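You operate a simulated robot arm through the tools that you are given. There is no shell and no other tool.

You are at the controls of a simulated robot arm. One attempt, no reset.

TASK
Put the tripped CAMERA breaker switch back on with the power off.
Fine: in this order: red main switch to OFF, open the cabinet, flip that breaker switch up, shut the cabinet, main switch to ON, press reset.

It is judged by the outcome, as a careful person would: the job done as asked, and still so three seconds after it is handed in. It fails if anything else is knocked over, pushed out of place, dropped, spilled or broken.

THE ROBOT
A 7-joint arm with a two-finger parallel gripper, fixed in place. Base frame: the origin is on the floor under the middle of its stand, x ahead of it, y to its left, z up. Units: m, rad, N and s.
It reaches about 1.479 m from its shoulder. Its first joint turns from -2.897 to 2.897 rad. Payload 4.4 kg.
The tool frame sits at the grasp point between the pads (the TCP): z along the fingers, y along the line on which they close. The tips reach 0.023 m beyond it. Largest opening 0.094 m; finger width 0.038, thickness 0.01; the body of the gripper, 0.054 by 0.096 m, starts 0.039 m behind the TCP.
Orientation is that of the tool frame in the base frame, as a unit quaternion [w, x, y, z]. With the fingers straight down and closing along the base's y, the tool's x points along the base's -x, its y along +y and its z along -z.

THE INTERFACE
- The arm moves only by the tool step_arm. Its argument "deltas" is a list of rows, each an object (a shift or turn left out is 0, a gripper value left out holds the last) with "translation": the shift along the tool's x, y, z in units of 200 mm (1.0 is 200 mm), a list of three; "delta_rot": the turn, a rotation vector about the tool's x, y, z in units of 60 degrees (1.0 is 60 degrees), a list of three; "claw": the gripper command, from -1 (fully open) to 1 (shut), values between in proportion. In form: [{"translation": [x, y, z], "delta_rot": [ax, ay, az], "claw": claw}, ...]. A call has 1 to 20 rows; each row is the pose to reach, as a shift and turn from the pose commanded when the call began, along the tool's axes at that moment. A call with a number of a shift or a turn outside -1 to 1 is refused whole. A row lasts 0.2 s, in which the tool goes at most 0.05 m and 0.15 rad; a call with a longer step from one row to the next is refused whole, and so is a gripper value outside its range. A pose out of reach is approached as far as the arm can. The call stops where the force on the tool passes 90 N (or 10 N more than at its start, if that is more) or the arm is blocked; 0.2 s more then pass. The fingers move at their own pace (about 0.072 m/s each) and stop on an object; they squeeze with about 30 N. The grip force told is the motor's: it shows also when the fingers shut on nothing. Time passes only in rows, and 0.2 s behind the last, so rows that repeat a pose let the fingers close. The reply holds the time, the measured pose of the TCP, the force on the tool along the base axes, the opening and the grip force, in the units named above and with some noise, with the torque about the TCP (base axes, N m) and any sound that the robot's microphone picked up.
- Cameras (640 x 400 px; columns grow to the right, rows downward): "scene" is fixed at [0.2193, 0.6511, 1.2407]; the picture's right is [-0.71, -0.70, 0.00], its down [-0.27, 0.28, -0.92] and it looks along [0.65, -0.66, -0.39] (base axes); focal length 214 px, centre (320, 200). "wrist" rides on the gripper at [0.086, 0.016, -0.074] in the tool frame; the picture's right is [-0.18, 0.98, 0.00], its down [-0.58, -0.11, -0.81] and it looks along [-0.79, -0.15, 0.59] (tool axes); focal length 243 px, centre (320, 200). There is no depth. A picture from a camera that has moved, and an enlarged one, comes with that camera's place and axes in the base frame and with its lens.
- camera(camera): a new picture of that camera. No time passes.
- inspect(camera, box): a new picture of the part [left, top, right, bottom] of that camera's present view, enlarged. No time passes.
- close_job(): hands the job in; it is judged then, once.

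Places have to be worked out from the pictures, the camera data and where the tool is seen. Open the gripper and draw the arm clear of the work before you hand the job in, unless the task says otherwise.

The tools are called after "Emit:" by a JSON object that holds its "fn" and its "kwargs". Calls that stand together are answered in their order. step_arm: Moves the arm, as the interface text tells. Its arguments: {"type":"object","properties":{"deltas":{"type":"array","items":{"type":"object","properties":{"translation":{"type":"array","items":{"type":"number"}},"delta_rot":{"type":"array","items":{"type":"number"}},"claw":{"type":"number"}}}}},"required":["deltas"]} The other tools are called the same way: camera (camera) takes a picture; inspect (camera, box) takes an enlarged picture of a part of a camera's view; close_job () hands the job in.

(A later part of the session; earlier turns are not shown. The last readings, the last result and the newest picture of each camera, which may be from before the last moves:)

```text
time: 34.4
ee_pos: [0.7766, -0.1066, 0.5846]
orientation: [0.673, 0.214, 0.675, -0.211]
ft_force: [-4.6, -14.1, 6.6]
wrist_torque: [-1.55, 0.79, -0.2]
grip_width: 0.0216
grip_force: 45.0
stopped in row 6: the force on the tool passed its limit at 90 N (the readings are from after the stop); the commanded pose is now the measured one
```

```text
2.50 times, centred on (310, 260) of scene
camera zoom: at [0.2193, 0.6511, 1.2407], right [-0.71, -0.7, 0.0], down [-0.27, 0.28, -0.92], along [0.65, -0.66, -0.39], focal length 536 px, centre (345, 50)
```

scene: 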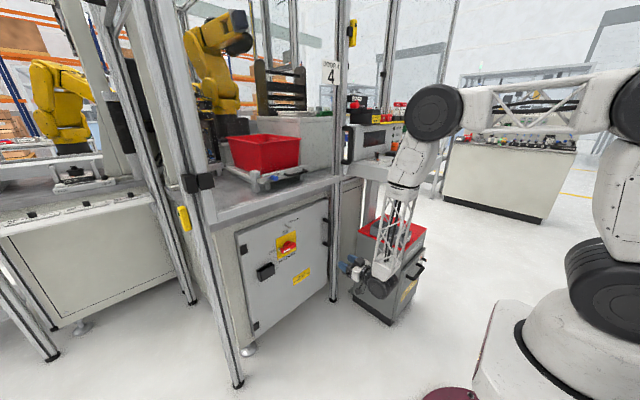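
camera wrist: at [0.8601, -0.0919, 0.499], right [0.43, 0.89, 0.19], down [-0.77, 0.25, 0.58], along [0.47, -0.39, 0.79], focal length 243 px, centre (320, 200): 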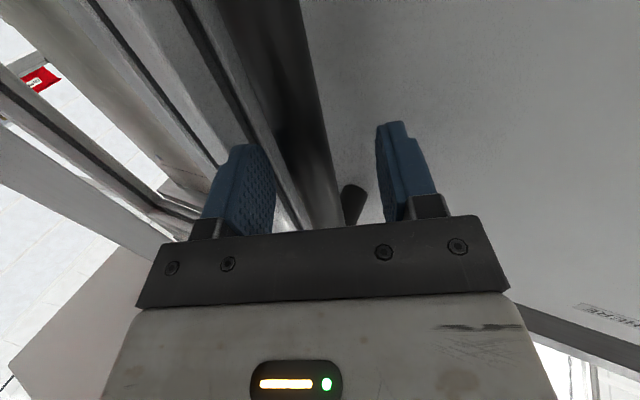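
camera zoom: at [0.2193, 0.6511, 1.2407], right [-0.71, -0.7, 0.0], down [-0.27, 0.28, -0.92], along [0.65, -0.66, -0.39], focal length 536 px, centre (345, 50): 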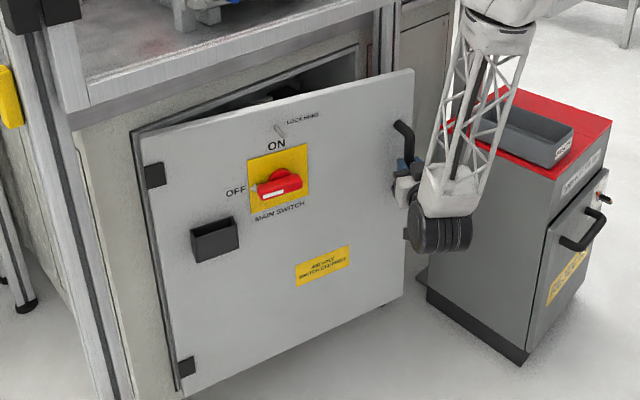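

Fitting the three TCP points puts the hinge axis nearer (0.963, 0.355). I continue along that refined arc.

Emit:
{"fn": "step_arm", "kwargs": {"deltas": [{"translation": [0, -0.0135, -0.064], "delta_rot": [0.025, 0, 0], "claw": 1}, {"translation": [0, -0.026, -0.128], "delta_rot": [0.05, 0, 0]}, {"translation": [0, -0.036, -0.192], "delta_rot": [0.075, 0, 0]}, {"translation": [0, -0.045, -0.256], "delta_rot": [0.1, 0, 0]}, {"translation": [0, -0.052, -0.321], "delta_rot": [0.125, 0, 0]}, {"translation": [0, -0.058, -0.386], "delta_rot": [0.15, 0, 0]}, {"translation": [0, -0.061, -0.451], "delta_rot": [0.175, 0, 0]}, {"translation": [0, -0.0635, -0.516], "delta_rot": [0.2, 0, 0]}, {"translation": [0, -0.063, -0.581], "delta_rot": [0.225, 0, 0]}, {"translation": [0, -0.062, -0.646], "delta_rot": [0.25, 0, 0]}]}}

Emit:
{"fn": "inspect", "kwargs": {"camera": "scene", "box": [220, 180, 400, 340]}}

```text
time: 36.6
ee_pos: [0.6642, -0.0416, 0.5857]
orientation: [0.641, 0.299, 0.642, -0.296]
ft_force: [26.1, 34.0, -14.6]
wrist_torque: [-0.55, 1.48, 0.33]
grip_width: 0.0221
grip_force: 44.9
```

```text
2.50 times, centred on (310, 260) of scene
camera zoom: at [0.2193, 0.6511, 1.2407], right [-0.71, -0.7, 0.0], down [-0.27, 0.28, -0.92], along [0.65, -0.66, -0.39], focal length 536 px, centre (345, 50)
```

zoom: 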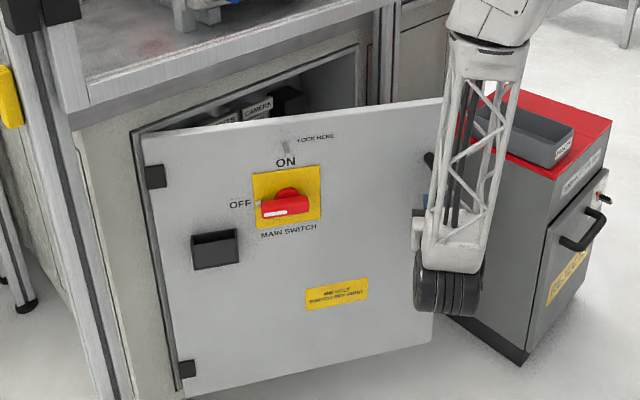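

Smooth this time; the door is ~32° open and the CAMERA label shows inside near the top. I continue the same arc, with a slight inward correction for the 43 N radial load.

Emit:
{"fn": "step_arm", "kwargs": {"deltas": [{"translation": [0, -0.006, -0.064], "delta_rot": [0.025, 0, 0], "claw": 1}, {"translation": [0, -0.016, -0.128], "delta_rot": [0.05, 0, 0]}, {"translation": [0, -0.026, -0.192], "delta_rot": [0.075, 0, 0]}, {"translation": [0, -0.034, -0.256], "delta_rot": [0.1, 0, 0]}, {"translation": [0, -0.041, -0.321], "delta_rot": [0.125, 0, 0]}, {"translation": [0, -0.046, -0.386], "delta_rot": [0.15, 0, 0]}, {"translation": [0, -0.049, -0.451], "delta_rot": [0.175, 0, 0]}, {"translation": [0, -0.05, -0.516], "delta_rot": [0.2, 0, 0]}, {"translation": [0, -0.049, -0.581], "delta_rot": [0.225, 0, 0]}, {"translation": [0, -0.048, -0.646], "delta_rot": [0.25, 0, 0]}]}}

Emit:
{"fn": "camera", "kwargs": {"camera": "scene"}}

```text
time: 38.8
ee_pos: [0.5726, 0.0492, 0.5859]
orientation: [0.595, 0.379, 0.599, -0.378]
ft_force: [-42.6, -36.8, 30.6]
wrist_torque: [-1.03, 0.22, -0.62]
grip_width: 0.0218
grip_force: 45.2
```

```text
taken
```

scene: 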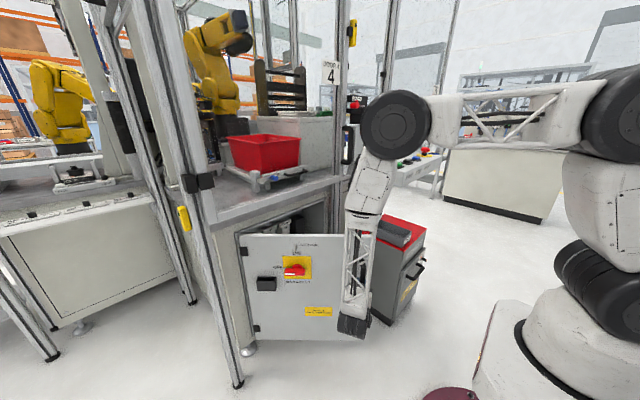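

About 47° open. The radial load has switched sign, so I undo part of the correction and swing another 15°.

Emit:
{"fn": "step_arm", "kwargs": {"deltas": [{"translation": [-0.002, -0.02, -0.064], "delta_rot": [0.025, 0, 0], "claw": 1}, {"translation": [-0.004, -0.033, -0.128], "delta_rot": [0.05, 0, 0]}, {"translation": [-0.005, -0.043, -0.192], "delta_rot": [0.075, 0, 0]}, {"translation": [-0.005, -0.052, -0.256], "delta_rot": [0.1, 0, 0]}, {"translation": [-0.005, -0.059, -0.321], "delta_rot": [0.125, 0, 0]}, {"translation": [-0.005, -0.065, -0.386], "delta_rot": [0.15, 0, 0]}, {"translation": [-0.005, -0.068, -0.451], "delta_rot": [0.175, 0, 0]}, {"translation": [-0.005, -0.069, -0.516], "delta_rot": [0.2, 0, 0]}, {"translation": [-0.005, -0.069, -0.581], "delta_rot": [0.225, 0, 0]}, {"translation": [-0.005, -0.068, -0.646], "delta_rot": [0.25, 0, 0]}]}}

Emit:
{"fn": "camera", "kwargs": {"camera": "scene"}}

```text
time: 41.0
ee_pos: [0.5058, 0.1635, 0.5876]
orientation: [0.54, 0.456, 0.544, -0.452]
ft_force: [31.0, 13.6, 9.8]
wrist_torque: [-1.43, 0.72, 0.41]
grip_width: 0.0215
grip_force: 45.2
```

```text
taken
```

scene: 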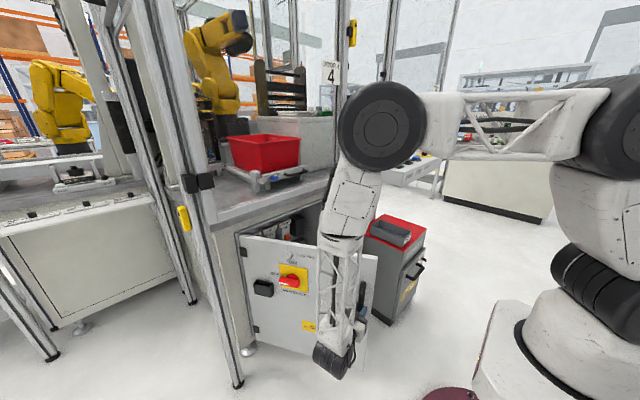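

About 62° open and still comfortable. One more 15° swing.

Emit:
{"fn": "step_arm", "kwargs": {"deltas": [{"translation": [0, -0.01, -0.064], "delta_rot": [0.025, 0, 0], "claw": 1}, {"translation": [0, -0.022, -0.128], "delta_rot": [0.05, 0, 0]}, {"translation": [0, -0.032, -0.192], "delta_rot": [0.075, 0, 0]}, {"translation": [0, -0.041, -0.256], "delta_rot": [0.1, 0, 0]}, {"translation": [0, -0.048, -0.321], "delta_rot": [0.125, 0, 0]}, {"translation": [0, -0.054, -0.386], "delta_rot": [0.15, 0, 0]}, {"translation": [0, -0.057, -0.451], "delta_rot": [0.175, 0, 0]}, {"translation": [0, -0.058, -0.516], "delta_rot": [0.2, 0, 0]}, {"translation": [0, -0.058, -0.581], "delta_rot": [0.225, 0, 0]}, {"translation": [0, -0.057, -0.646], "delta_rot": [0.25, 0, 0]}]}}

Emit:
{"fn": "camera", "kwargs": {"camera": "scene"}}

```text
time: 43.2
ee_pos: [0.4694, 0.2862, 0.5881]
orientation: [0.476, 0.521, 0.481, -0.519]
ft_force: [27.5, 2.4, -9.6]
wrist_torque: [-0.74, 0.09, 0.07]
grip_width: 0.0219
grip_force: 44.8
```

```text
taken
```

scene: 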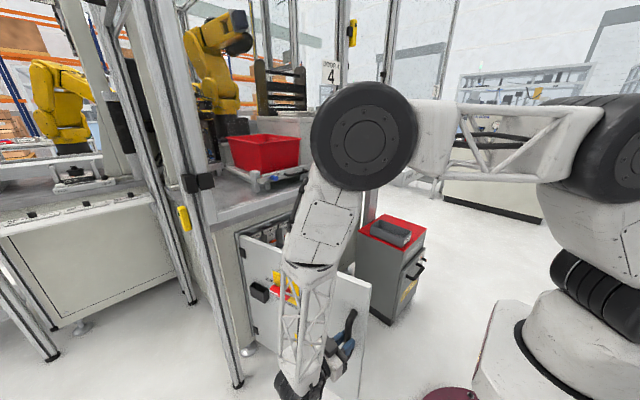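

About 77° open, plenty. Before releasing, I look into the cabinet from the scene camera.

Emit:
{"fn": "inspect", "kwargs": {"camera": "scene", "box": [230, 190, 330, 280]}}

Emit:
{"fn": "camera", "kwargs": {"camera": "wrist"}}

```text
4.44 times, centred on (280, 235) of scene
camera zoom: at [0.2193, 0.6511, 1.2407], right [-0.71, -0.7, 0.0], down [-0.27, 0.28, -0.92], along [0.65, -0.66, -0.39], focal length 953 px, centre (498, 44)
```

zoom: 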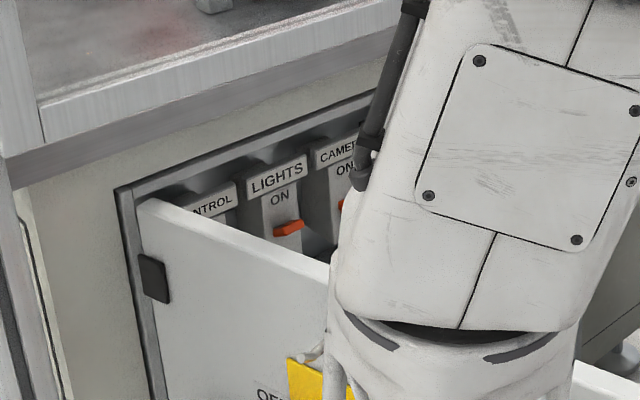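

```text
taken
camera wrist: at [0.4929, 0.358, 0.5018], right [0.98, -0.08, 0.18], down [-0.04, 0.81, 0.59], along [-0.2, -0.58, 0.79], focal length 243 px, centre (320, 200)
```

wrist: 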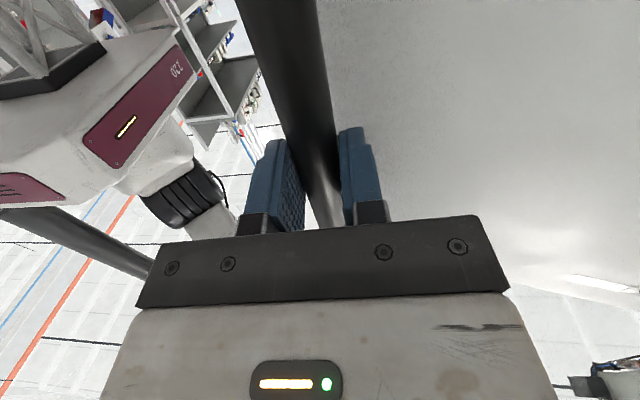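

The breakers (CONTROL, LIGHTS, CAMERA, …) with orange toggles are visible. I release the handle and back straight off it.

Emit:
{"fn": "step_arm", "kwargs": {"deltas": [{"claw": -0.3}, {"claw": -0.3}, {"claw": -0.3}, {"translation": [0, 0, -0.12], "claw": -0.3}, {"translation": [0, 0, -0.28]}, {"translation": [0, 0, -0.44]}, {"translation": [0, 0, -0.55]}]}}

Emit:
{"fn": "camera", "kwargs": {"camera": "scene"}}

```text
time: 44.8
ee_pos: [0.4805, 0.3945, 0.5898]
orientation: [0.477, 0.521, 0.481, -0.519]
ft_force: [-0.3, 0.5, -0.4]
wrist_torque: [-0.01, -0.02, 0.0]
grip_width: 0.0609
grip_force: 0.0
```

```text
taken
```

scene: 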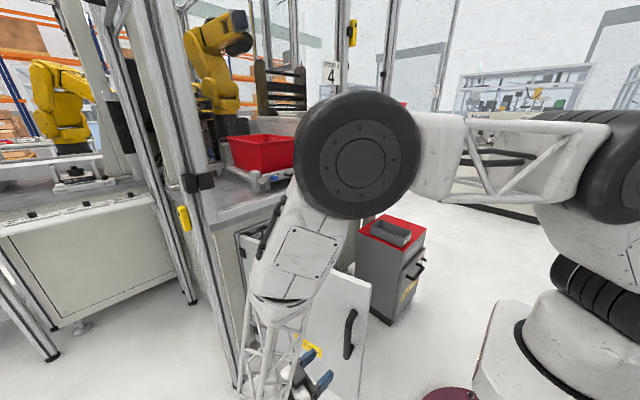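

Door stays open. I raise the gripper above the door's top edge before crossing over.

Emit:
{"fn": "step_arm", "kwargs": {"deltas": [{"translation": [-0.2, 0, 0]}, {"translation": [-0.4, 0, 0]}, {"translation": [-0.6, 0, 0]}, {"translation": [-0.8, 0, 0]}, {"translation": [-1.0, 0, 0]}]}}

Emit:
{"fn": "step_arm", "kwargs": {"deltas": [{"translation": [-0.2, 0, 0]}, {"translation": [-0.4, 0, 0]}, {"translation": [-0.6, 0, 0]}, {"translation": [-0.8, 0, 0]}, {"translation": [-1.0, 0, 0]}]}}

Emit:
{"fn": "camera", "kwargs": {"camera": "scene"}}

```text
time: 46.0
ee_pos: [0.4808, 0.3958, 0.7878]
orientation: [0.477, 0.521, 0.481, -0.52]
ft_force: [-0.3, -0.8, -0.1]
wrist_torque: [-0.02, -0.01, 0.02]
grip_width: 0.0612
grip_force: 0.1
```

```text
time: 47.2
ee_pos: [0.4795, 0.3914, 0.9873]
orientation: [0.477, 0.521, 0.482, -0.519]
ft_force: [3.0, 2.5, 3.2]
wrist_torque: [0.18, -0.06, -0.15]
grip_width: 0.061
grip_force: 0.1
out of reach, approached as far as the arm can: row 5
```

```text
taken
```

scene: 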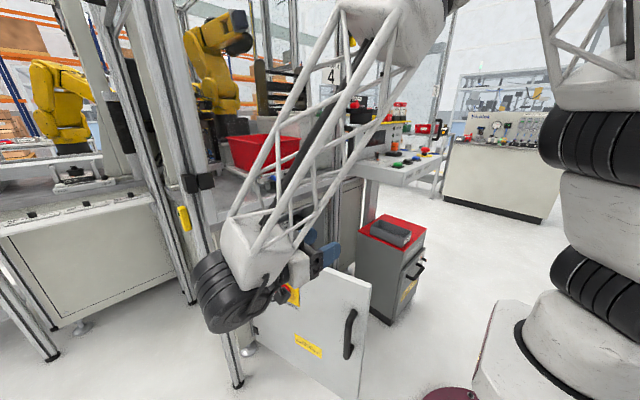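

Above the door now. I yaw back toward +x while moving over to the inside (−y) of the door.

Emit:
{"fn": "step_arm", "kwargs": {"deltas": [{"translation": [0, 0.04, 0.13], "delta_rot": [-0.14, 0, 0]}, {"translation": [0, 0.09, 0.27], "delta_rot": [-0.28, 0, 0]}, {"translation": [0, 0.14, 0.41], "delta_rot": [-0.42, 0, 0]}, {"translation": [0, 0.19, 0.55], "delta_rot": [-0.56, 0, 0]}, {"translation": [0, 0.24, 0.69], "delta_rot": [-0.7, 0, 0]}, {"translation": [0, 0.29, 0.83], "delta_rot": [-0.84, 0, 0]}, {"translation": [0, 0.33, 0.975], "delta_rot": [-0.98, 0, 0]}]}}

Emit:
{"fn": "camera", "kwargs": {"camera": "scene"}}

```text
time: 48.8
ee_pos: [0.5291, 0.1906, 0.9858]
orientation: [0.671, 0.22, 0.674, -0.217]
ft_force: [-0.4, -0.6, 0.5]
wrist_torque: [-0.01, 0.01, 0.01]
grip_width: 0.0611
grip_force: 0.0
```

```text
taken
```

scene: 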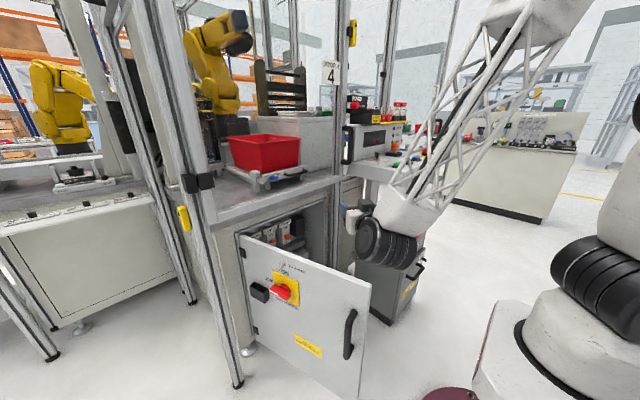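

Good. I look into the cabinet from the scene camera now that the arm no longer blocks it.

Emit:
{"fn": "inspect", "kwargs": {"camera": "scene", "box": [240, 200, 340, 270]}}

Emit:
{"fn": "inspect", "kwargs": {"camera": "scene", "box": [230, 190, 380, 400]}}

```text
5.71 times, centred on (290, 235) of scene
camera zoom: at [0.2193, 0.6511, 1.2407], right [-0.71, -0.7, 0.0], down [-0.27, 0.28, -0.92], along [0.65, -0.66, -0.39], focal length 1226 px, centre (491, 0)
```

zoom: 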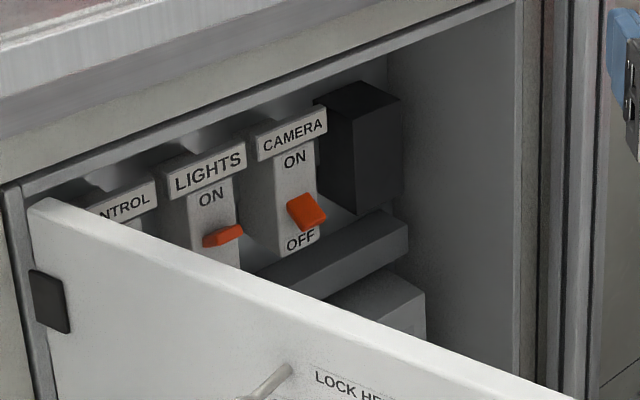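

```text
1.90 times, centred on (305, 295) of scene
camera zoom: at [0.2193, 0.6511, 1.2407], right [-0.71, -0.7, 0.0], down [-0.27, 0.28, -0.92], along [0.65, -0.66, -0.39], focal length 408 px, centre (349, 19)
```

zoom: 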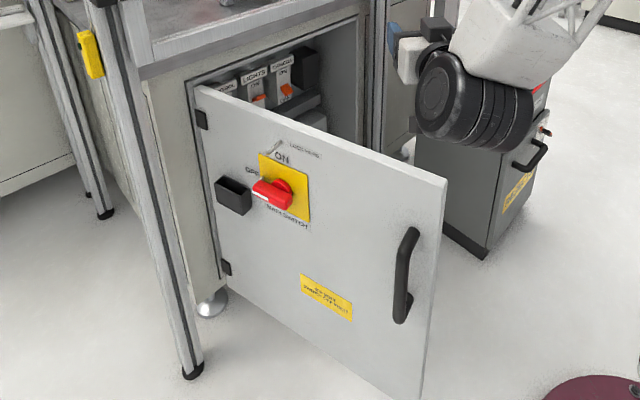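

CAMERA's toggle hangs toward OFF while LIGHTS' stands higher. I yaw straight and move down in front of the opening for a close look with the wrist camera.

Emit:
{"fn": "step_arm", "kwargs": {"deltas": [{"translation": [0.1, -0.054, 0.163], "delta_rot": [-0.12, 0, 0], "claw": -1}, {"translation": [0.2, -0.108, 0.326], "delta_rot": [-0.24, 0, 0]}, {"translation": [0.3, -0.162, 0.49], "delta_rot": [-0.36, 0, 0]}, {"translation": [0.4, -0.216, 0.653], "delta_rot": [-0.48, 0, 0]}, {"translation": [0.5, -0.27, 0.816], "delta_rot": [-0.6, 0, 0]}]}}

```text
time: 50.0
ee_pos: [0.6316, 0.0534, 0.8838]
orientation: [0.706, 0.003, 0.708, 0.002]
ft_force: [-0.4, -0.1, -0.1]
wrist_torque: [-0.02, 0.0, 0.0]
grip_width: 0.0941
grip_force: 0.1
```

Emit:
{"fn": "step_arm", "kwargs": {"deltas": [{"translation": [0.13, 0, 0.08], "delta_rot": [0, 0.125, 0]}, {"translation": [0.26, 0, 0.16], "delta_rot": [0, 0.25, 0]}, {"translation": [0.4, 0, 0.25], "delta_rot": [0, 0.375, 0]}, {"translation": [0.53, 0, 0.33], "delta_rot": [0, 0.5, 0]}, {"translation": [0.66, 0, 0.42], "delta_rot": [0, 0.625, 0]}, {"translation": [0.8, 0, 0.5], "delta_rot": [0, 0.75, 0]}]}}

Emit:
{"fn": "camera", "kwargs": {"camera": "wrist"}}

Emit:
{"fn": "camera", "kwargs": {"camera": "scene"}}

```text
time: 51.4
ee_pos: [0.7309, 0.0527, 0.7231]
orientation: [0.381, 0.001, 0.925, 0.003]
ft_force: [-0.4, 0.4, -0.6]
wrist_torque: [0.04, -0.04, -0.03]
grip_width: 0.094
grip_force: 0.1
```

```text
taken
camera wrist: at [0.6157, 0.068, 0.7161], right [0.13, 0.98, 0.14], down [-0.16, -0.12, 0.98], along [0.98, -0.15, 0.14], focal length 243 px, centre (320, 200)
```

wrist: 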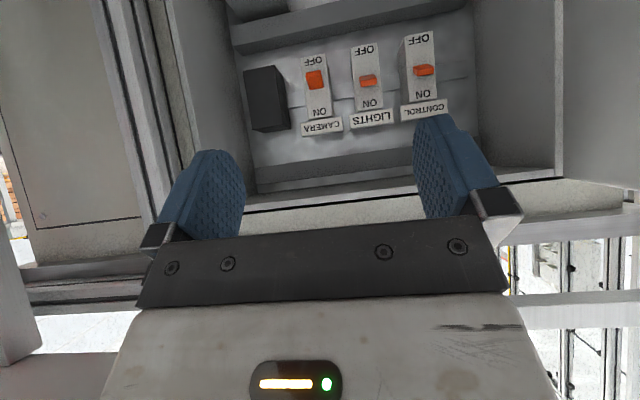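

```text
taken
```

scene: 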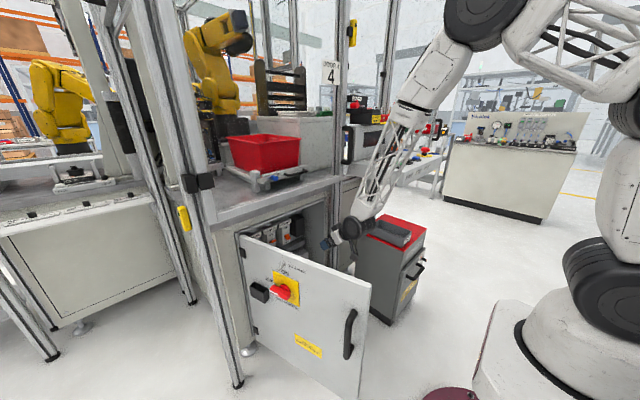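

Excellent view (upside-down). I enlarge the breaker row.

Emit:
{"fn": "inspect", "kwargs": {"camera": "wrist", "box": [220, 10, 460, 160]}}

Emit:
{"fn": "inspect", "kwargs": {"camera": "scene", "box": [250, 205, 320, 255]}}

```text
2.67 times, centred on (340, 85) of wrist
camera zoom: at [0.6157, 0.068, 0.7161], right [0.13, 0.98, 0.14], down [-0.16, -0.12, 0.98], along [0.98, -0.15, 0.14], focal length 647 px, centre (267, 507)
```

zoom: 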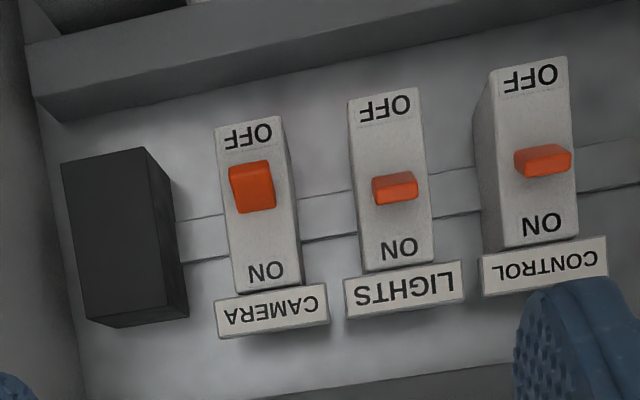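

```text
8.00 times, centred on (285, 230) of scene
camera zoom: at [0.2193, 0.6511, 1.2407], right [-0.71, -0.7, 0.0], down [-0.27, 0.28, -0.92], along [0.65, -0.66, -0.39], focal length 1716 px, centre (600, -40)
```

zoom: 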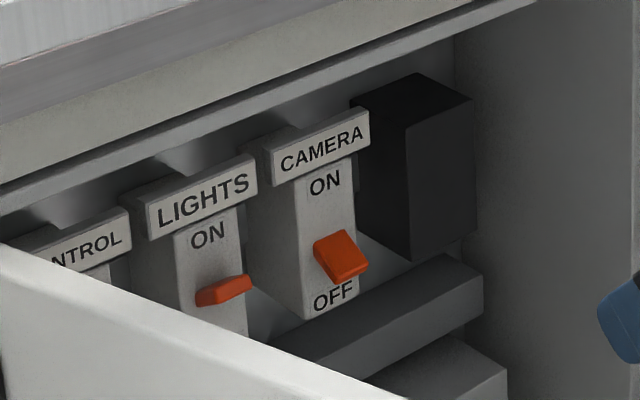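

The CAMERA toggle tip is at about (1.105, 0.0155, 0.538), hanging down from a pivot near z 0.56 on a face at x≈1.125; neighbours are 0.1 m away. I'll level the tool, roll 90° and close the fingers so a thin closed tip can lift it from below.

Emit:
{"fn": "step_arm", "kwargs": {"deltas": [{"translation": [0.07, -0.03, 0.07], "delta_rot": [0, -0.125, 0], "claw": 1}, {"translation": [0.14, -0.06, 0.14], "delta_rot": [0, -0.25, 0]}, {"translation": [0.21, -0.09, 0.21], "delta_rot": [0, -0.375, 0]}, {"translation": [0.28, -0.12, 0.285], "delta_rot": [0, -0.5, 0]}, {"translation": [0.35, -0.15, 0.355], "delta_rot": [0, -0.625, 0]}, {"translation": [0.423, -0.178, 0.427], "delta_rot": [0, -0.75, 0]}]}}

Emit:
{"fn": "step_arm", "kwargs": {"deltas": [{"translation": [0.057, 0, 0], "delta_rot": [0, 0, 0.14]}, {"translation": [0.114, 0, 0], "delta_rot": [0, 0, 0.28]}, {"translation": [0.17, 0, 0], "delta_rot": [0, 0, 0.42]}, {"translation": [0.23, 0, 0], "delta_rot": [0, 0, 0.56]}, {"translation": [0.285, 0, 0], "delta_rot": [0, 0, 0.7]}, {"translation": [0.34, 0, 0], "delta_rot": [0, 0, 0.84]}, {"translation": [0.4, 0, 0], "delta_rot": [0, 0, 0.98]}]}}

Emit:
{"fn": "step_arm", "kwargs": {"deltas": [{"delta_rot": [0, 0, 0.13]}, {"delta_rot": [0, 0, 0.26]}, {"delta_rot": [0, 0, 0.39]}, {"delta_rot": [0, 0, 0.52]}]}}

Emit:
{"fn": "camera", "kwargs": {"camera": "wrist"}}

Emit:
{"fn": "camera", "kwargs": {"camera": "scene"}}

```text
time: 52.8
ee_pos: [0.7291, 0.021, 0.6011]
orientation: [0.708, 0.003, 0.707, 0.003]
ft_force: [-0.4, -0.8, -0.2]
wrist_torque: [-0.02, 0.01, 0.03]
grip_width: 0.0
grip_force: 30.0
```

```text
time: 54.4
ee_pos: [0.7299, 0.0203, 0.5236]
orientation: [0.614, 0.35, 0.615, 0.35]
ft_force: [-0.5, -0.1, 0.2]
wrist_torque: [-0.01, 0.03, -0.01]
grip_width: 0.0
grip_force: 30.1
```

```text
time: 55.4
ee_pos: [0.7281, 0.0198, 0.5231]
orientation: [0.497, 0.503, 0.499, 0.502]
ft_force: [0.0, 0.5, 0.4]
wrist_torque: [0.0, -0.02, -0.05]
grip_width: 0.0001
grip_force: 30.2
```

```text
taken
camera wrist: at [0.6541, 0.1055, 0.5408], right [0.0, -0.19, 0.98], down [-0.81, -0.58, -0.11], along [0.59, -0.79, -0.16], focal length 243 px, centre (320, 200)
```

wrist: 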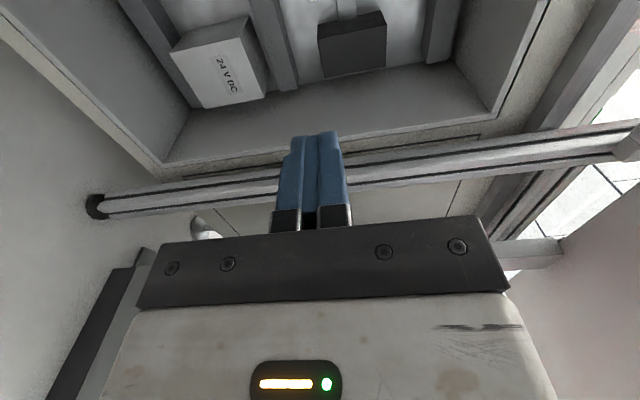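

```text
taken
```

scene: 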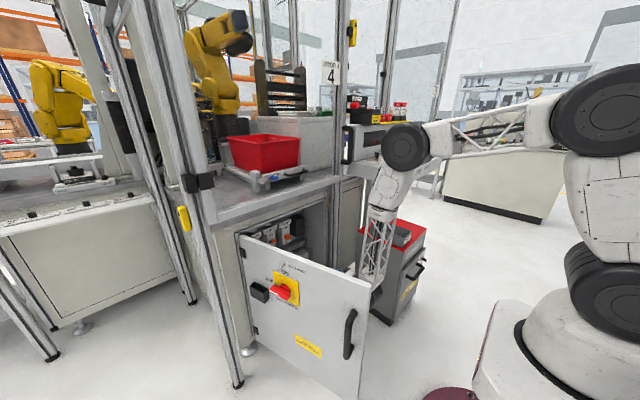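

Emit:
{"fn": "step_arm", "kwargs": {"deltas": [{"translation": [-0.005, -0.01, 0.2]}, {"translation": [-0.01, -0.02, 0.4]}, {"translation": [-0.015, -0.03, 0.6]}, {"translation": [-0.02, -0.04, 0.8]}, {"translation": [-0.02, -0.04, 1.0]}]}}

Emit:
{"fn": "camera", "kwargs": {"camera": "wrist"}}

Emit:
{"fn": "camera", "kwargs": {"camera": "scene"}}

```text
time: 56.6
ee_pos: [0.9293, 0.0172, 0.5141]
orientation: [0.498, 0.502, 0.499, 0.502]
ft_force: [-1.1, -0.5, 0.8]
wrist_torque: [0.01, 0.02, -0.01]
grip_width: 0.0003
grip_force: 29.5
```

```text
taken
camera wrist: at [0.855, 0.1027, 0.5309], right [0.0, -0.19, 0.98], down [-0.81, -0.58, -0.11], along [0.59, -0.79, -0.15], focal length 243 px, centre (320, 200)
```

wrist: 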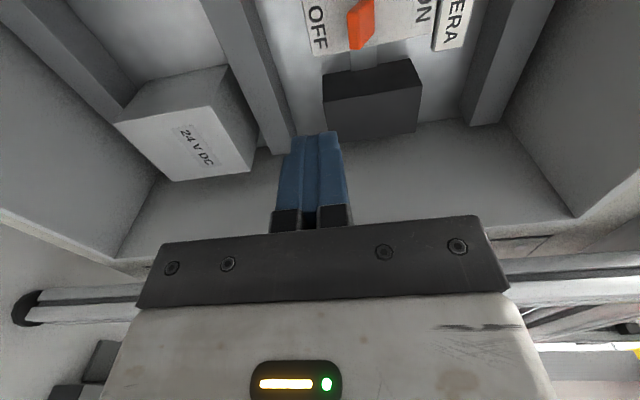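

```text
taken
```

scene: 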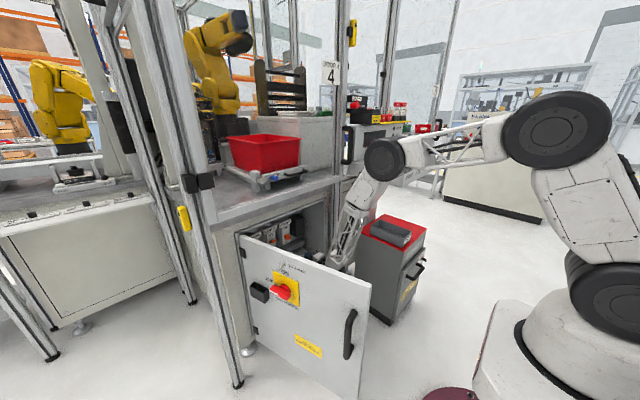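

Emit:
{"fn": "inspect", "kwargs": {"camera": "wrist", "box": [260, 0, 500, 150]}}

Emit:
{"fn": "inspect", "kwargs": {"camera": "scene", "box": [250, 180, 400, 290]}}

```text
2.67 times, centred on (380, 75) of wrist
camera zoom: at [0.855, 0.1027, 0.5309], right [0.0, -0.19, 0.98], down [-0.81, -0.58, -0.11], along [0.59, -0.79, -0.15], focal length 647 px, centre (160, 533)
```

zoom: 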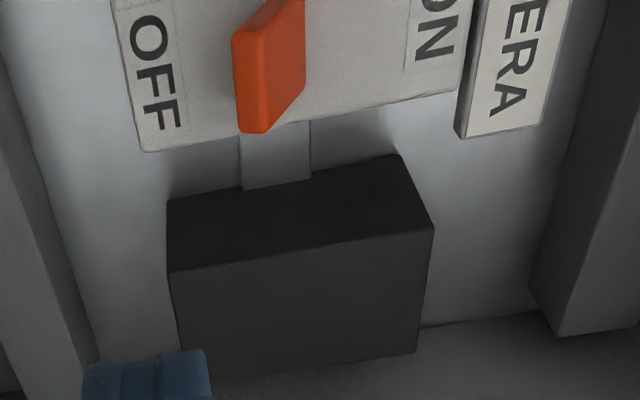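

```text
3.64 times, centred on (325, 235) of scene
camera zoom: at [0.2193, 0.6511, 1.2407], right [-0.71, -0.7, 0.0], down [-0.27, 0.28, -0.92], along [0.65, -0.66, -0.39], focal length 780 px, centre (302, 73)
```

zoom: 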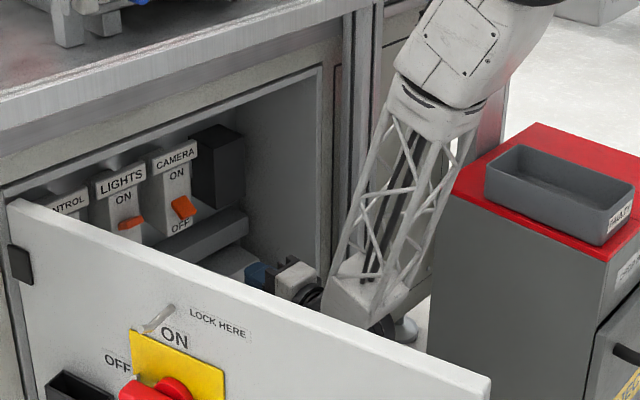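

The side view confirms the toggle: lower tip edge at z≈0.540, y from 0.000 to 0.0275, pivot z≈0.565. I lower slightly and slide the closed tip in underneath it.

Emit:
{"fn": "step_arm", "kwargs": {"deltas": [{"translation": [-0.01, -0.015, 0.1]}, {"translation": [-0.018, -0.03, 0.24]}, {"translation": [-0.018, -0.03, 0.4]}, {"translation": [-0.018, -0.03, 0.55]}, {"translation": [-0.018, -0.03, 0.66]}, {"translation": [-0.018, -0.03, 0.74]}]}}

Emit:
{"fn": "camera", "kwargs": {"camera": "wrist"}}

Emit:
{"fn": "inspect", "kwargs": {"camera": "scene", "box": [240, 180, 400, 290]}}

```text
time: 58.0
ee_pos: [1.0794, 0.0154, 0.5083]
orientation: [0.498, 0.502, 0.499, 0.502]
ft_force: [1.0, -0.2, -1.0]
wrist_torque: [-0.03, -0.03, -0.02]
grip_width: 0.0
grip_force: 29.9
```

```text
taken
camera wrist: at [1.0038, 0.0999, 0.5249], right [0.0, -0.19, 0.98], down [-0.81, -0.58, -0.11], along [0.59, -0.79, -0.15], focal length 243 px, centre (320, 200)
```

wrist: 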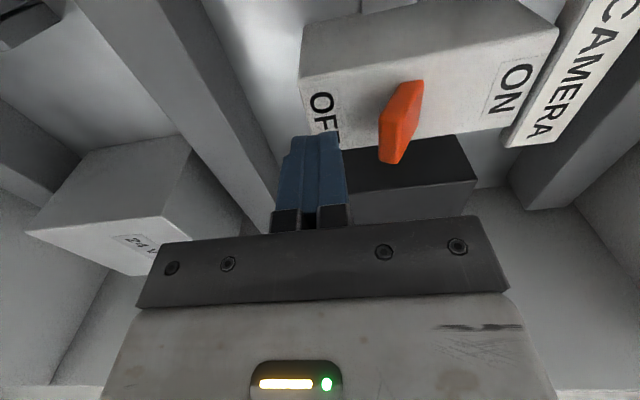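

```text
3.64 times, centred on (320, 235) of scene
camera zoom: at [0.2193, 0.6511, 1.2407], right [-0.71, -0.7, 0.0], down [-0.27, 0.28, -0.92], along [0.65, -0.66, -0.39], focal length 780 px, centre (320, 73)
```

zoom: 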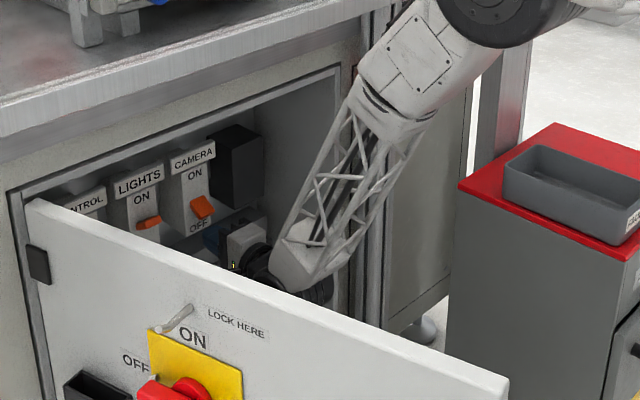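

The tip is just below the toggle but needs ~9 mm more depth. I go in to x≈1.088 and then lift slowly.

Emit:
{"fn": "step_arm", "kwargs": {"deltas": [{"translation": [-0.01, 0, 0.025]}, {"translation": [-0.01, 0, 0.047]}, {"translation": [-0.01, 0, 0.047]}]}}

Emit:
{"fn": "camera", "kwargs": {"camera": "wrist"}}

```text
time: 58.8
ee_pos: [1.0869, 0.0126, 0.5077]
orientation: [0.497, 0.502, 0.499, 0.502]
ft_force: [0.3, 0.3, -0.5]
wrist_torque: [0.03, 0.02, 0.0]
grip_width: 0.0
grip_force: 30.3
```

```text
taken
camera wrist: at [1.0116, 0.0968, 0.5255], right [0.0, -0.19, 0.98], down [-0.81, -0.58, -0.11], along [0.59, -0.79, -0.15], focal length 243 px, centre (320, 200)
```

wrist: 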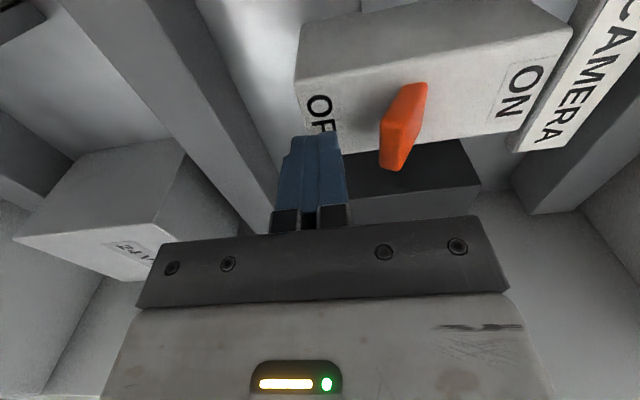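

Emit:
{"fn": "step_arm", "kwargs": {"deltas": [{"translation": [0, 0.03, 0]}, {"translation": [0, 0.06, 0]}, {"translation": [0, 0.085, 0]}, {"translation": [0, 0.11, 0]}, {"translation": [0, 0.135, 0]}, {"translation": [0, 0.16, 0]}, {"translation": [0, 0.185, 0]}, {"translation": [0, 0.21, 0]}, {"translation": [0, 0.23, 0]}]}}

Emit:
{"fn": "camera", "kwargs": {"camera": "wrist"}}

Emit:
{"fn": "inspect", "kwargs": {"camera": "scene", "box": [250, 205, 320, 255]}}

```text
time: 60.8
ee_pos: [1.0875, 0.011, 0.5543]
orientation: [0.498, 0.502, 0.499, 0.501]
ft_force: [0.5, 0.5, -2.2]
wrist_torque: [-0.01, 0.02, -0.01]
grip_width: 0.0
grip_force: 29.9
```

```text
taken
camera wrist: at [1.0126, 0.0961, 0.5715], right [0.0, -0.19, 0.98], down [-0.81, -0.58, -0.11], along [0.59, -0.79, -0.15], focal length 243 px, centre (320, 200)
```

wrist: 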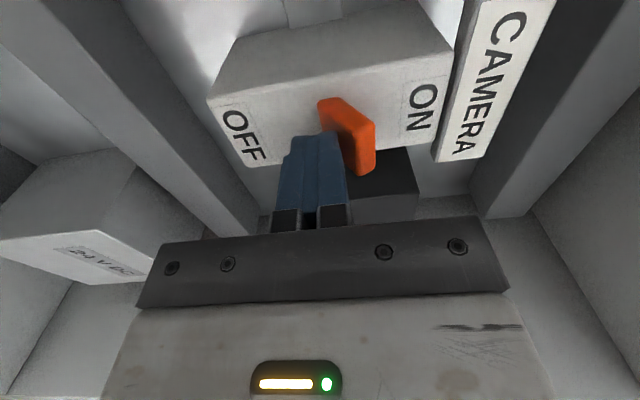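

```text
8.00 times, centred on (285, 230) of scene
camera zoom: at [0.2193, 0.6511, 1.2407], right [-0.71, -0.7, 0.0], down [-0.27, 0.28, -0.92], along [0.65, -0.66, -0.39], focal length 1716 px, centre (600, -40)
```

zoom: 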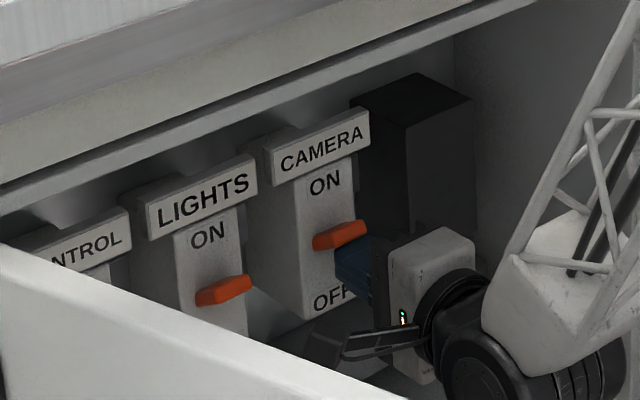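

The toggle flipped up and now matches the LIGHTS one. I press a few mm more to make sure it's fully home, then drop away and compare.

Emit:
{"fn": "step_arm", "kwargs": {"deltas": [{"translation": [0, 0.012, 0]}, {"translation": [0, 0.024, 0]}, {"translation": [0, 0.024, 0]}, {"translation": [0, -0.03, 0]}, {"translation": [0, -0.1, 0]}, {"translation": [0, -0.12, -0.15]}, {"translation": [0, -0.12, -0.35]}]}}

Emit:
{"fn": "camera", "kwargs": {"camera": "wrist"}}

Emit:
{"fn": "inspect", "kwargs": {"camera": "scene", "box": [250, 205, 320, 255]}}

```text
time: 62.4
ee_pos: [1.0169, 0.0099, 0.531]
orientation: [0.497, 0.502, 0.499, 0.502]
ft_force: [-0.6, 0.4, -0.3]
wrist_torque: [-0.03, -0.03, 0.05]
grip_width: 0.0001
grip_force: 30.1
```

```text
taken
camera wrist: at [0.9419, 0.0956, 0.5472], right [0.0, -0.19, 0.98], down [-0.81, -0.58, -0.11], along [0.59, -0.79, -0.15], focal length 243 px, centre (320, 200)
```

wrist: 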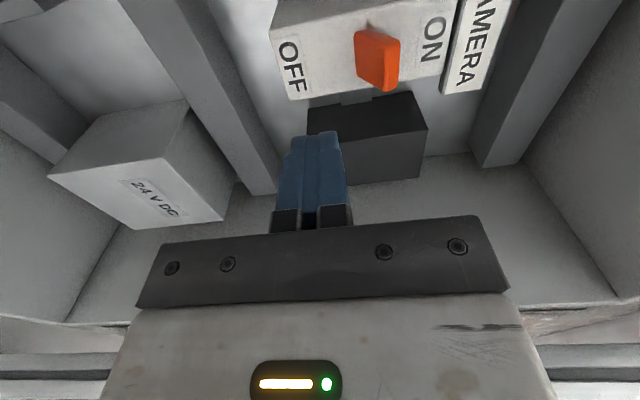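

```text
8.00 times, centred on (285, 230) of scene
camera zoom: at [0.2193, 0.6511, 1.2407], right [-0.71, -0.7, 0.0], down [-0.27, 0.28, -0.92], along [0.65, -0.66, -0.39], focal length 1716 px, centre (600, -40)
```

zoom: 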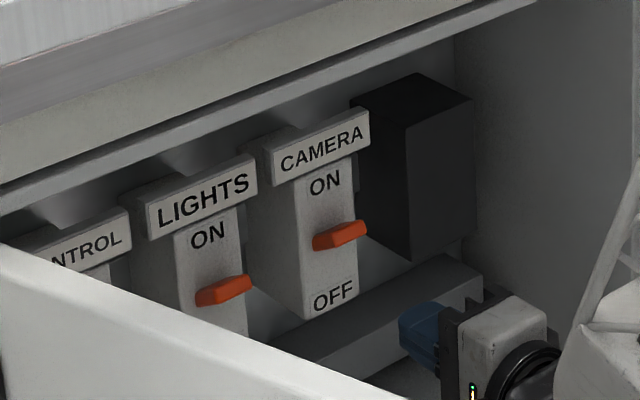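

CAMERA is ON exactly like LIGHTS. Now I withdraw straight out of the cabinet.

Emit:
{"fn": "step_arm", "kwargs": {"deltas": [{"translation": [0, 0.0, -0.2]}, {"translation": [0, 0.0, -0.4]}, {"translation": [0, 0.0, -0.6]}, {"translation": [0, 0.0, -0.8]}, {"translation": [0, 0.0, -1.0]}]}}

Emit:
{"fn": "step_arm", "kwargs": {"deltas": [{"translation": [-0.02, 0.0, -0.2], "delta_rot": [0, 0, -0.13]}, {"translation": [-0.02, 0.0, -0.4], "delta_rot": [0, 0, -0.26]}, {"translation": [-0.02, 0.0, -0.6], "delta_rot": [0, 0, -0.4]}, {"translation": [-0.02, 0.1, -0.7], "delta_rot": [0, 0, -0.54]}, {"translation": [-0.02, 0.3, -0.7], "delta_rot": [0, 0, -0.68]}, {"translation": [-0.02, 0.5, -0.7], "delta_rot": [0, 0, -0.82]}, {"translation": [-0.02, 0.7, -0.7], "delta_rot": [0, 0, -0.96]}]}}

Emit:
{"fn": "camera", "kwargs": {"camera": "scene"}}

```text
time: 63.6
ee_pos: [0.8164, 0.0082, 0.5341]
orientation: [0.498, 0.502, 0.499, 0.501]
ft_force: [0.5, 0.6, 1.1]
wrist_torque: [0.0, 0.02, -0.02]
grip_width: 0.0002
grip_force: 29.6
```

```text
time: 65.2
ee_pos: [0.6767, 0.0053, 0.6729]
orientation: [0.677, 0.199, 0.68, 0.199]
ft_force: [-0.5, -0.5, 1.0]
wrist_torque: [-0.01, -0.02, 0.0]
grip_width: 0.0
grip_force: 30.4
```

```text
taken
```

scene: 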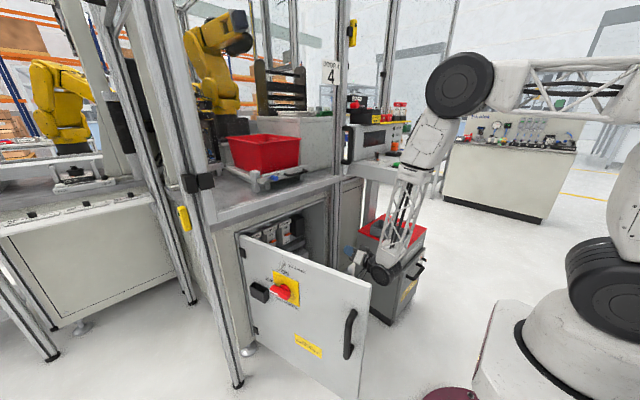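

Emit:
{"fn": "step_arm", "kwargs": {"deltas": [{"translation": [-0.168, 0.108, -0.05], "delta_rot": [0, 0, -0.11]}, {"translation": [-0.336, 0.216, -0.1], "delta_rot": [0, 0, -0.22]}, {"translation": [-0.504, 0.324, -0.15], "delta_rot": [0, 0, -0.33]}, {"translation": [-0.672, 0.432, -0.2], "delta_rot": [0, 0, -0.44]}, {"translation": [-0.84, 0.54, -0.25], "delta_rot": [0, 0, -0.546]}]}}

Emit:
{"fn": "step_arm", "kwargs": {"deltas": [{"translation": [-0.13, 0.05, -0.06], "delta_rot": [0.05, 0, 0]}, {"translation": [-0.26, 0.11, -0.13], "delta_rot": [0.15, 0, 0]}, {"translation": [-0.4, 0.2, -0.2], "delta_rot": [0.26, 0, 0]}, {"translation": [-0.56, 0.32, -0.28], "delta_rot": [0.37, 0, 0]}, {"translation": [-0.58, 0.5, -0.36], "delta_rot": [0.48, 0, 0]}, {"translation": [-0.58, 0.7, -0.42], "delta_rot": [0.59, 0, 0]}, {"translation": [-0.58, 0.9, -0.48], "delta_rot": [0.7, 0, 0]}]}}

Emit:
{"fn": "camera", "kwargs": {"camera": "scene"}}

```text
time: 66.4
ee_pos: [0.6255, 0.005, 0.8719]
orientation: [0.706, 0.0, 0.708, -0.001]
ft_force: [0.4, -0.2, 0.5]
wrist_torque: [0.0, 0.01, -0.01]
grip_width: 0.0
grip_force: 30.1
```

```text
time: 68.0
ee_pos: [0.5301, 0.1837, 0.9839]
orientation: [0.659, 0.254, 0.66, -0.254]
ft_force: [0.4, 0.3, 0.3]
wrist_torque: [0.03, 0.03, 0.0]
grip_width: 0.0001
grip_force: 30.0
```

```text
taken
```

scene: 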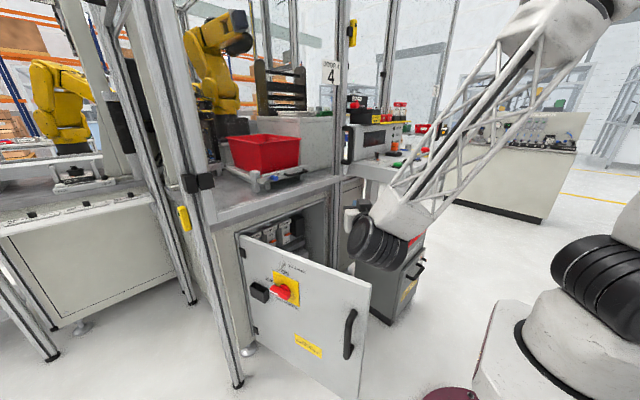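

Over the door again; I swing to the outside at the same height.

Emit:
{"fn": "step_arm", "kwargs": {"deltas": [{"translation": [0, 0.15, -0.1], "delta_rot": [0.1, 0, 0]}, {"translation": [0, 0.3, -0.2], "delta_rot": [0.2, 0, 0]}, {"translation": [0, 0.45, -0.3], "delta_rot": [0.3, 0, 0]}, {"translation": [0, 0.6, -0.4], "delta_rot": [0.4, 0, 0]}, {"translation": [0, 0.75, -0.5], "delta_rot": [0.5, 0, 0]}, {"translation": [0, 0.902, -0.612], "delta_rot": [0.583, 0, 0]}]}}

Emit:
{"fn": "camera", "kwargs": {"camera": "scene"}}

```text
time: 69.4
ee_pos: [0.559, 0.3999, 0.9873]
orientation: [0.553, 0.44, 0.554, -0.441]
ft_force: [0.1, 0.5, 0.2]
wrist_torque: [0.0, -0.01, 0.03]
grip_width: 0.0001
grip_force: 29.6
```

```text
taken
```

scene: 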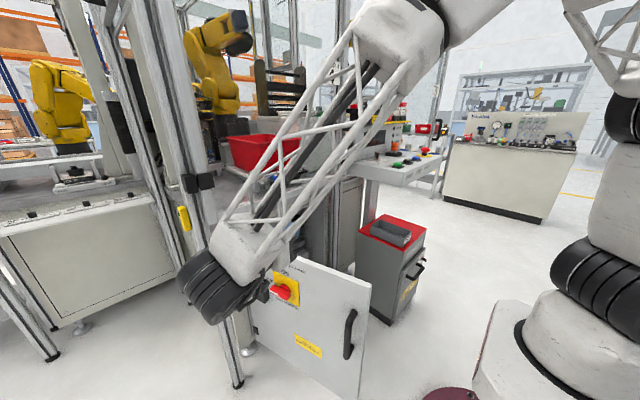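

Emit:
{"fn": "step_arm", "kwargs": {"deltas": [{"translation": [0.2, 0, 0]}, {"translation": [0.4, 0, 0]}, {"translation": [0.6, 0, 0]}, {"translation": [0.8, 0, 0]}, {"translation": [1.0, 0, 0]}]}}

Emit:
{"fn": "step_arm", "kwargs": {"deltas": [{"translation": [0.2, 0.03, 0.04]}, {"translation": [0.4, 0.06, 0.08]}, {"translation": [0.6, 0.09, 0.12]}, {"translation": [0.8, 0.12, 0.16]}, {"translation": [1.0, 0.142, 0.2]}]}}

Emit:
{"fn": "camera", "kwargs": {"camera": "scene"}}

Emit:
{"fn": "camera", "kwargs": {"camera": "wrist"}}

```text
time: 70.6
ee_pos: [0.5603, 0.4004, 0.7881]
orientation: [0.553, 0.44, 0.554, -0.44]
ft_force: [-0.4, 0.7, 0.4]
wrist_torque: [0.02, 0.01, -0.01]
grip_width: 0.0001
grip_force: 30.2
```

```text
time: 71.8
ee_pos: [0.596, 0.3682, 0.5845]
orientation: [0.552, 0.44, 0.554, -0.44]
ft_force: [0.2, 0.6, 0.2]
wrist_torque: [0.04, -0.01, -0.06]
grip_width: 0.0
grip_force: 30.0
```

```text
taken
```

scene: 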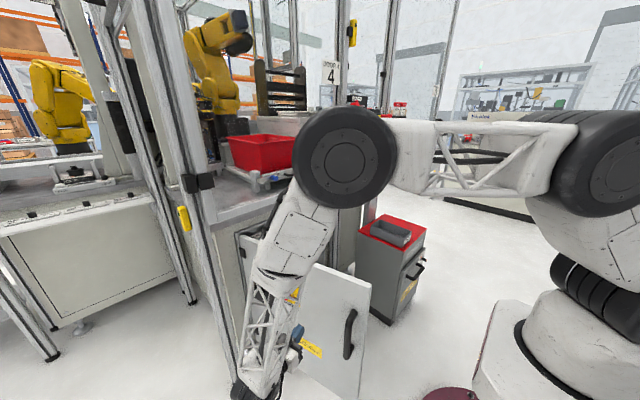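

```text
taken
camera wrist: at [0.5949, 0.4426, 0.4987], right [0.96, 0.22, 0.18], down [-0.29, 0.76, 0.58], along [-0.01, -0.61, 0.79], focal length 243 px, centre (320, 200)
```

wrist: 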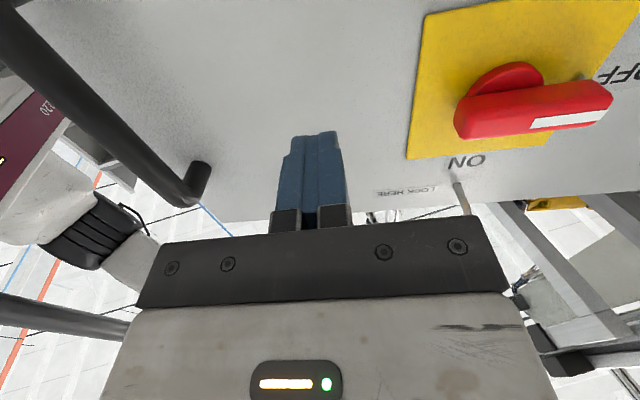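

The tip is lined up on bare door between handle and switch. I advance to contact and begin pushing the door along its arc.

Emit:
{"fn": "step_arm", "kwargs": {"deltas": [{"translation": [0, 0, 0.13]}, {"translation": [0, 0, 0.26]}, {"translation": [0, 0, 0.39]}]}}

Emit:
{"fn": "step_arm", "kwargs": {"deltas": [{"translation": [0, -0.002, 0.077], "delta_rot": [-0.0417, 0, 0]}, {"translation": [0, 0.001, 0.154], "delta_rot": [-0.0833, 0, 0]}, {"translation": [0, 0.006, 0.231], "delta_rot": [-0.125, 0, 0]}, {"translation": [0, 0.015, 0.308], "delta_rot": [-0.1667, 0, 0]}, {"translation": [0, 0.028, 0.385], "delta_rot": [-0.2083, 0, 0]}, {"translation": [0, 0.0435, 0.462], "delta_rot": [-0.25, 0, 0]}]}}

Emit:
{"fn": "camera", "kwargs": {"camera": "scene"}}

```text
time: 72.6
ee_pos: [0.6133, 0.2937, 0.5875]
orientation: [0.552, 0.44, 0.554, -0.441]
ft_force: [0.4, 0.1, 0.5]
wrist_torque: [0.02, -0.01, 0.01]
grip_width: 0.0
grip_force: 30.0
```

```text
time: 74.0
ee_pos: [0.6417, 0.2058, 0.5864]
orientation: [0.606, 0.364, 0.607, -0.364]
ft_force: [0.1, -0.4, -0.1]
wrist_torque: [0.03, -0.04, 0.03]
grip_width: 0.0001
grip_force: 29.9
```

```text
taken
```

scene: 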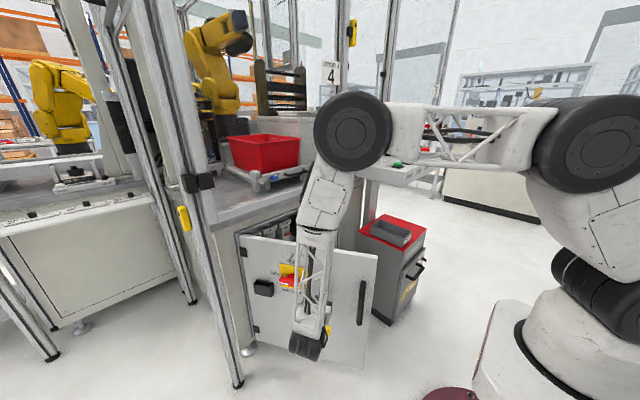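

The door follows (≈62°). Another 30° of arc.

Emit:
{"fn": "step_arm", "kwargs": {"deltas": [{"translation": [0, -0.001, 0.0775], "delta_rot": [-0.0417, 0, 0]}, {"translation": [0, 0.001, 0.155], "delta_rot": [-0.0833, 0, 0]}, {"translation": [0, 0.0067, 0.2325], "delta_rot": [-0.125, 0, 0]}, {"translation": [0, 0.0157, 0.309], "delta_rot": [-0.1667, 0, 0]}, {"translation": [0, 0.028, 0.3857], "delta_rot": [-0.2083, 0, 0]}, {"translation": [0, 0.0437, 0.4616], "delta_rot": [-0.25, 0, 0]}, {"translation": [0, 0.0627, 0.537], "delta_rot": [-0.2917, 0, 0]}, {"translation": [0, 0.0848, 0.611], "delta_rot": [-0.3333, 0, 0]}, {"translation": [0, 0.11, 0.684], "delta_rot": [-0.375, 0, 0]}, {"translation": [0, 0.139, 0.756], "delta_rot": [-0.4167, 0, 0]}, {"translation": [0, 0.1705, 0.827], "delta_rot": [-0.4583, 0, 0]}, {"translation": [0, 0.2053, 0.896], "delta_rot": [-0.5, 0, 0]}]}}

Emit:
{"fn": "camera", "kwargs": {"camera": "scene"}}

```text
time: 76.6
ee_pos: [0.7659, 0.0649, 0.5856]
orientation: [0.679, 0.194, 0.681, -0.195]
ft_force: [0.5, 0.6, -0.6]
wrist_torque: [0.01, 0.0, 0.03]
grip_width: 0.0002
grip_force: 30.2
```

```text
taken
```

scene: 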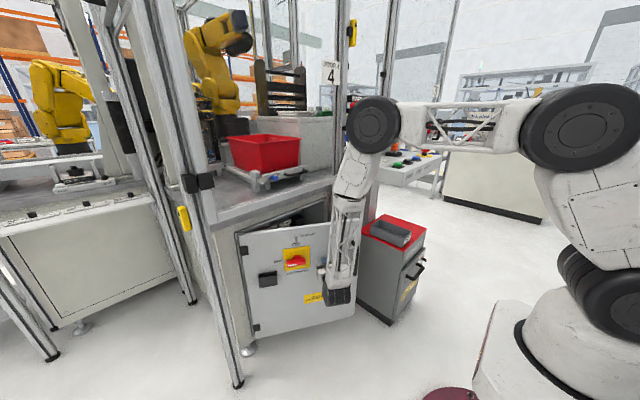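

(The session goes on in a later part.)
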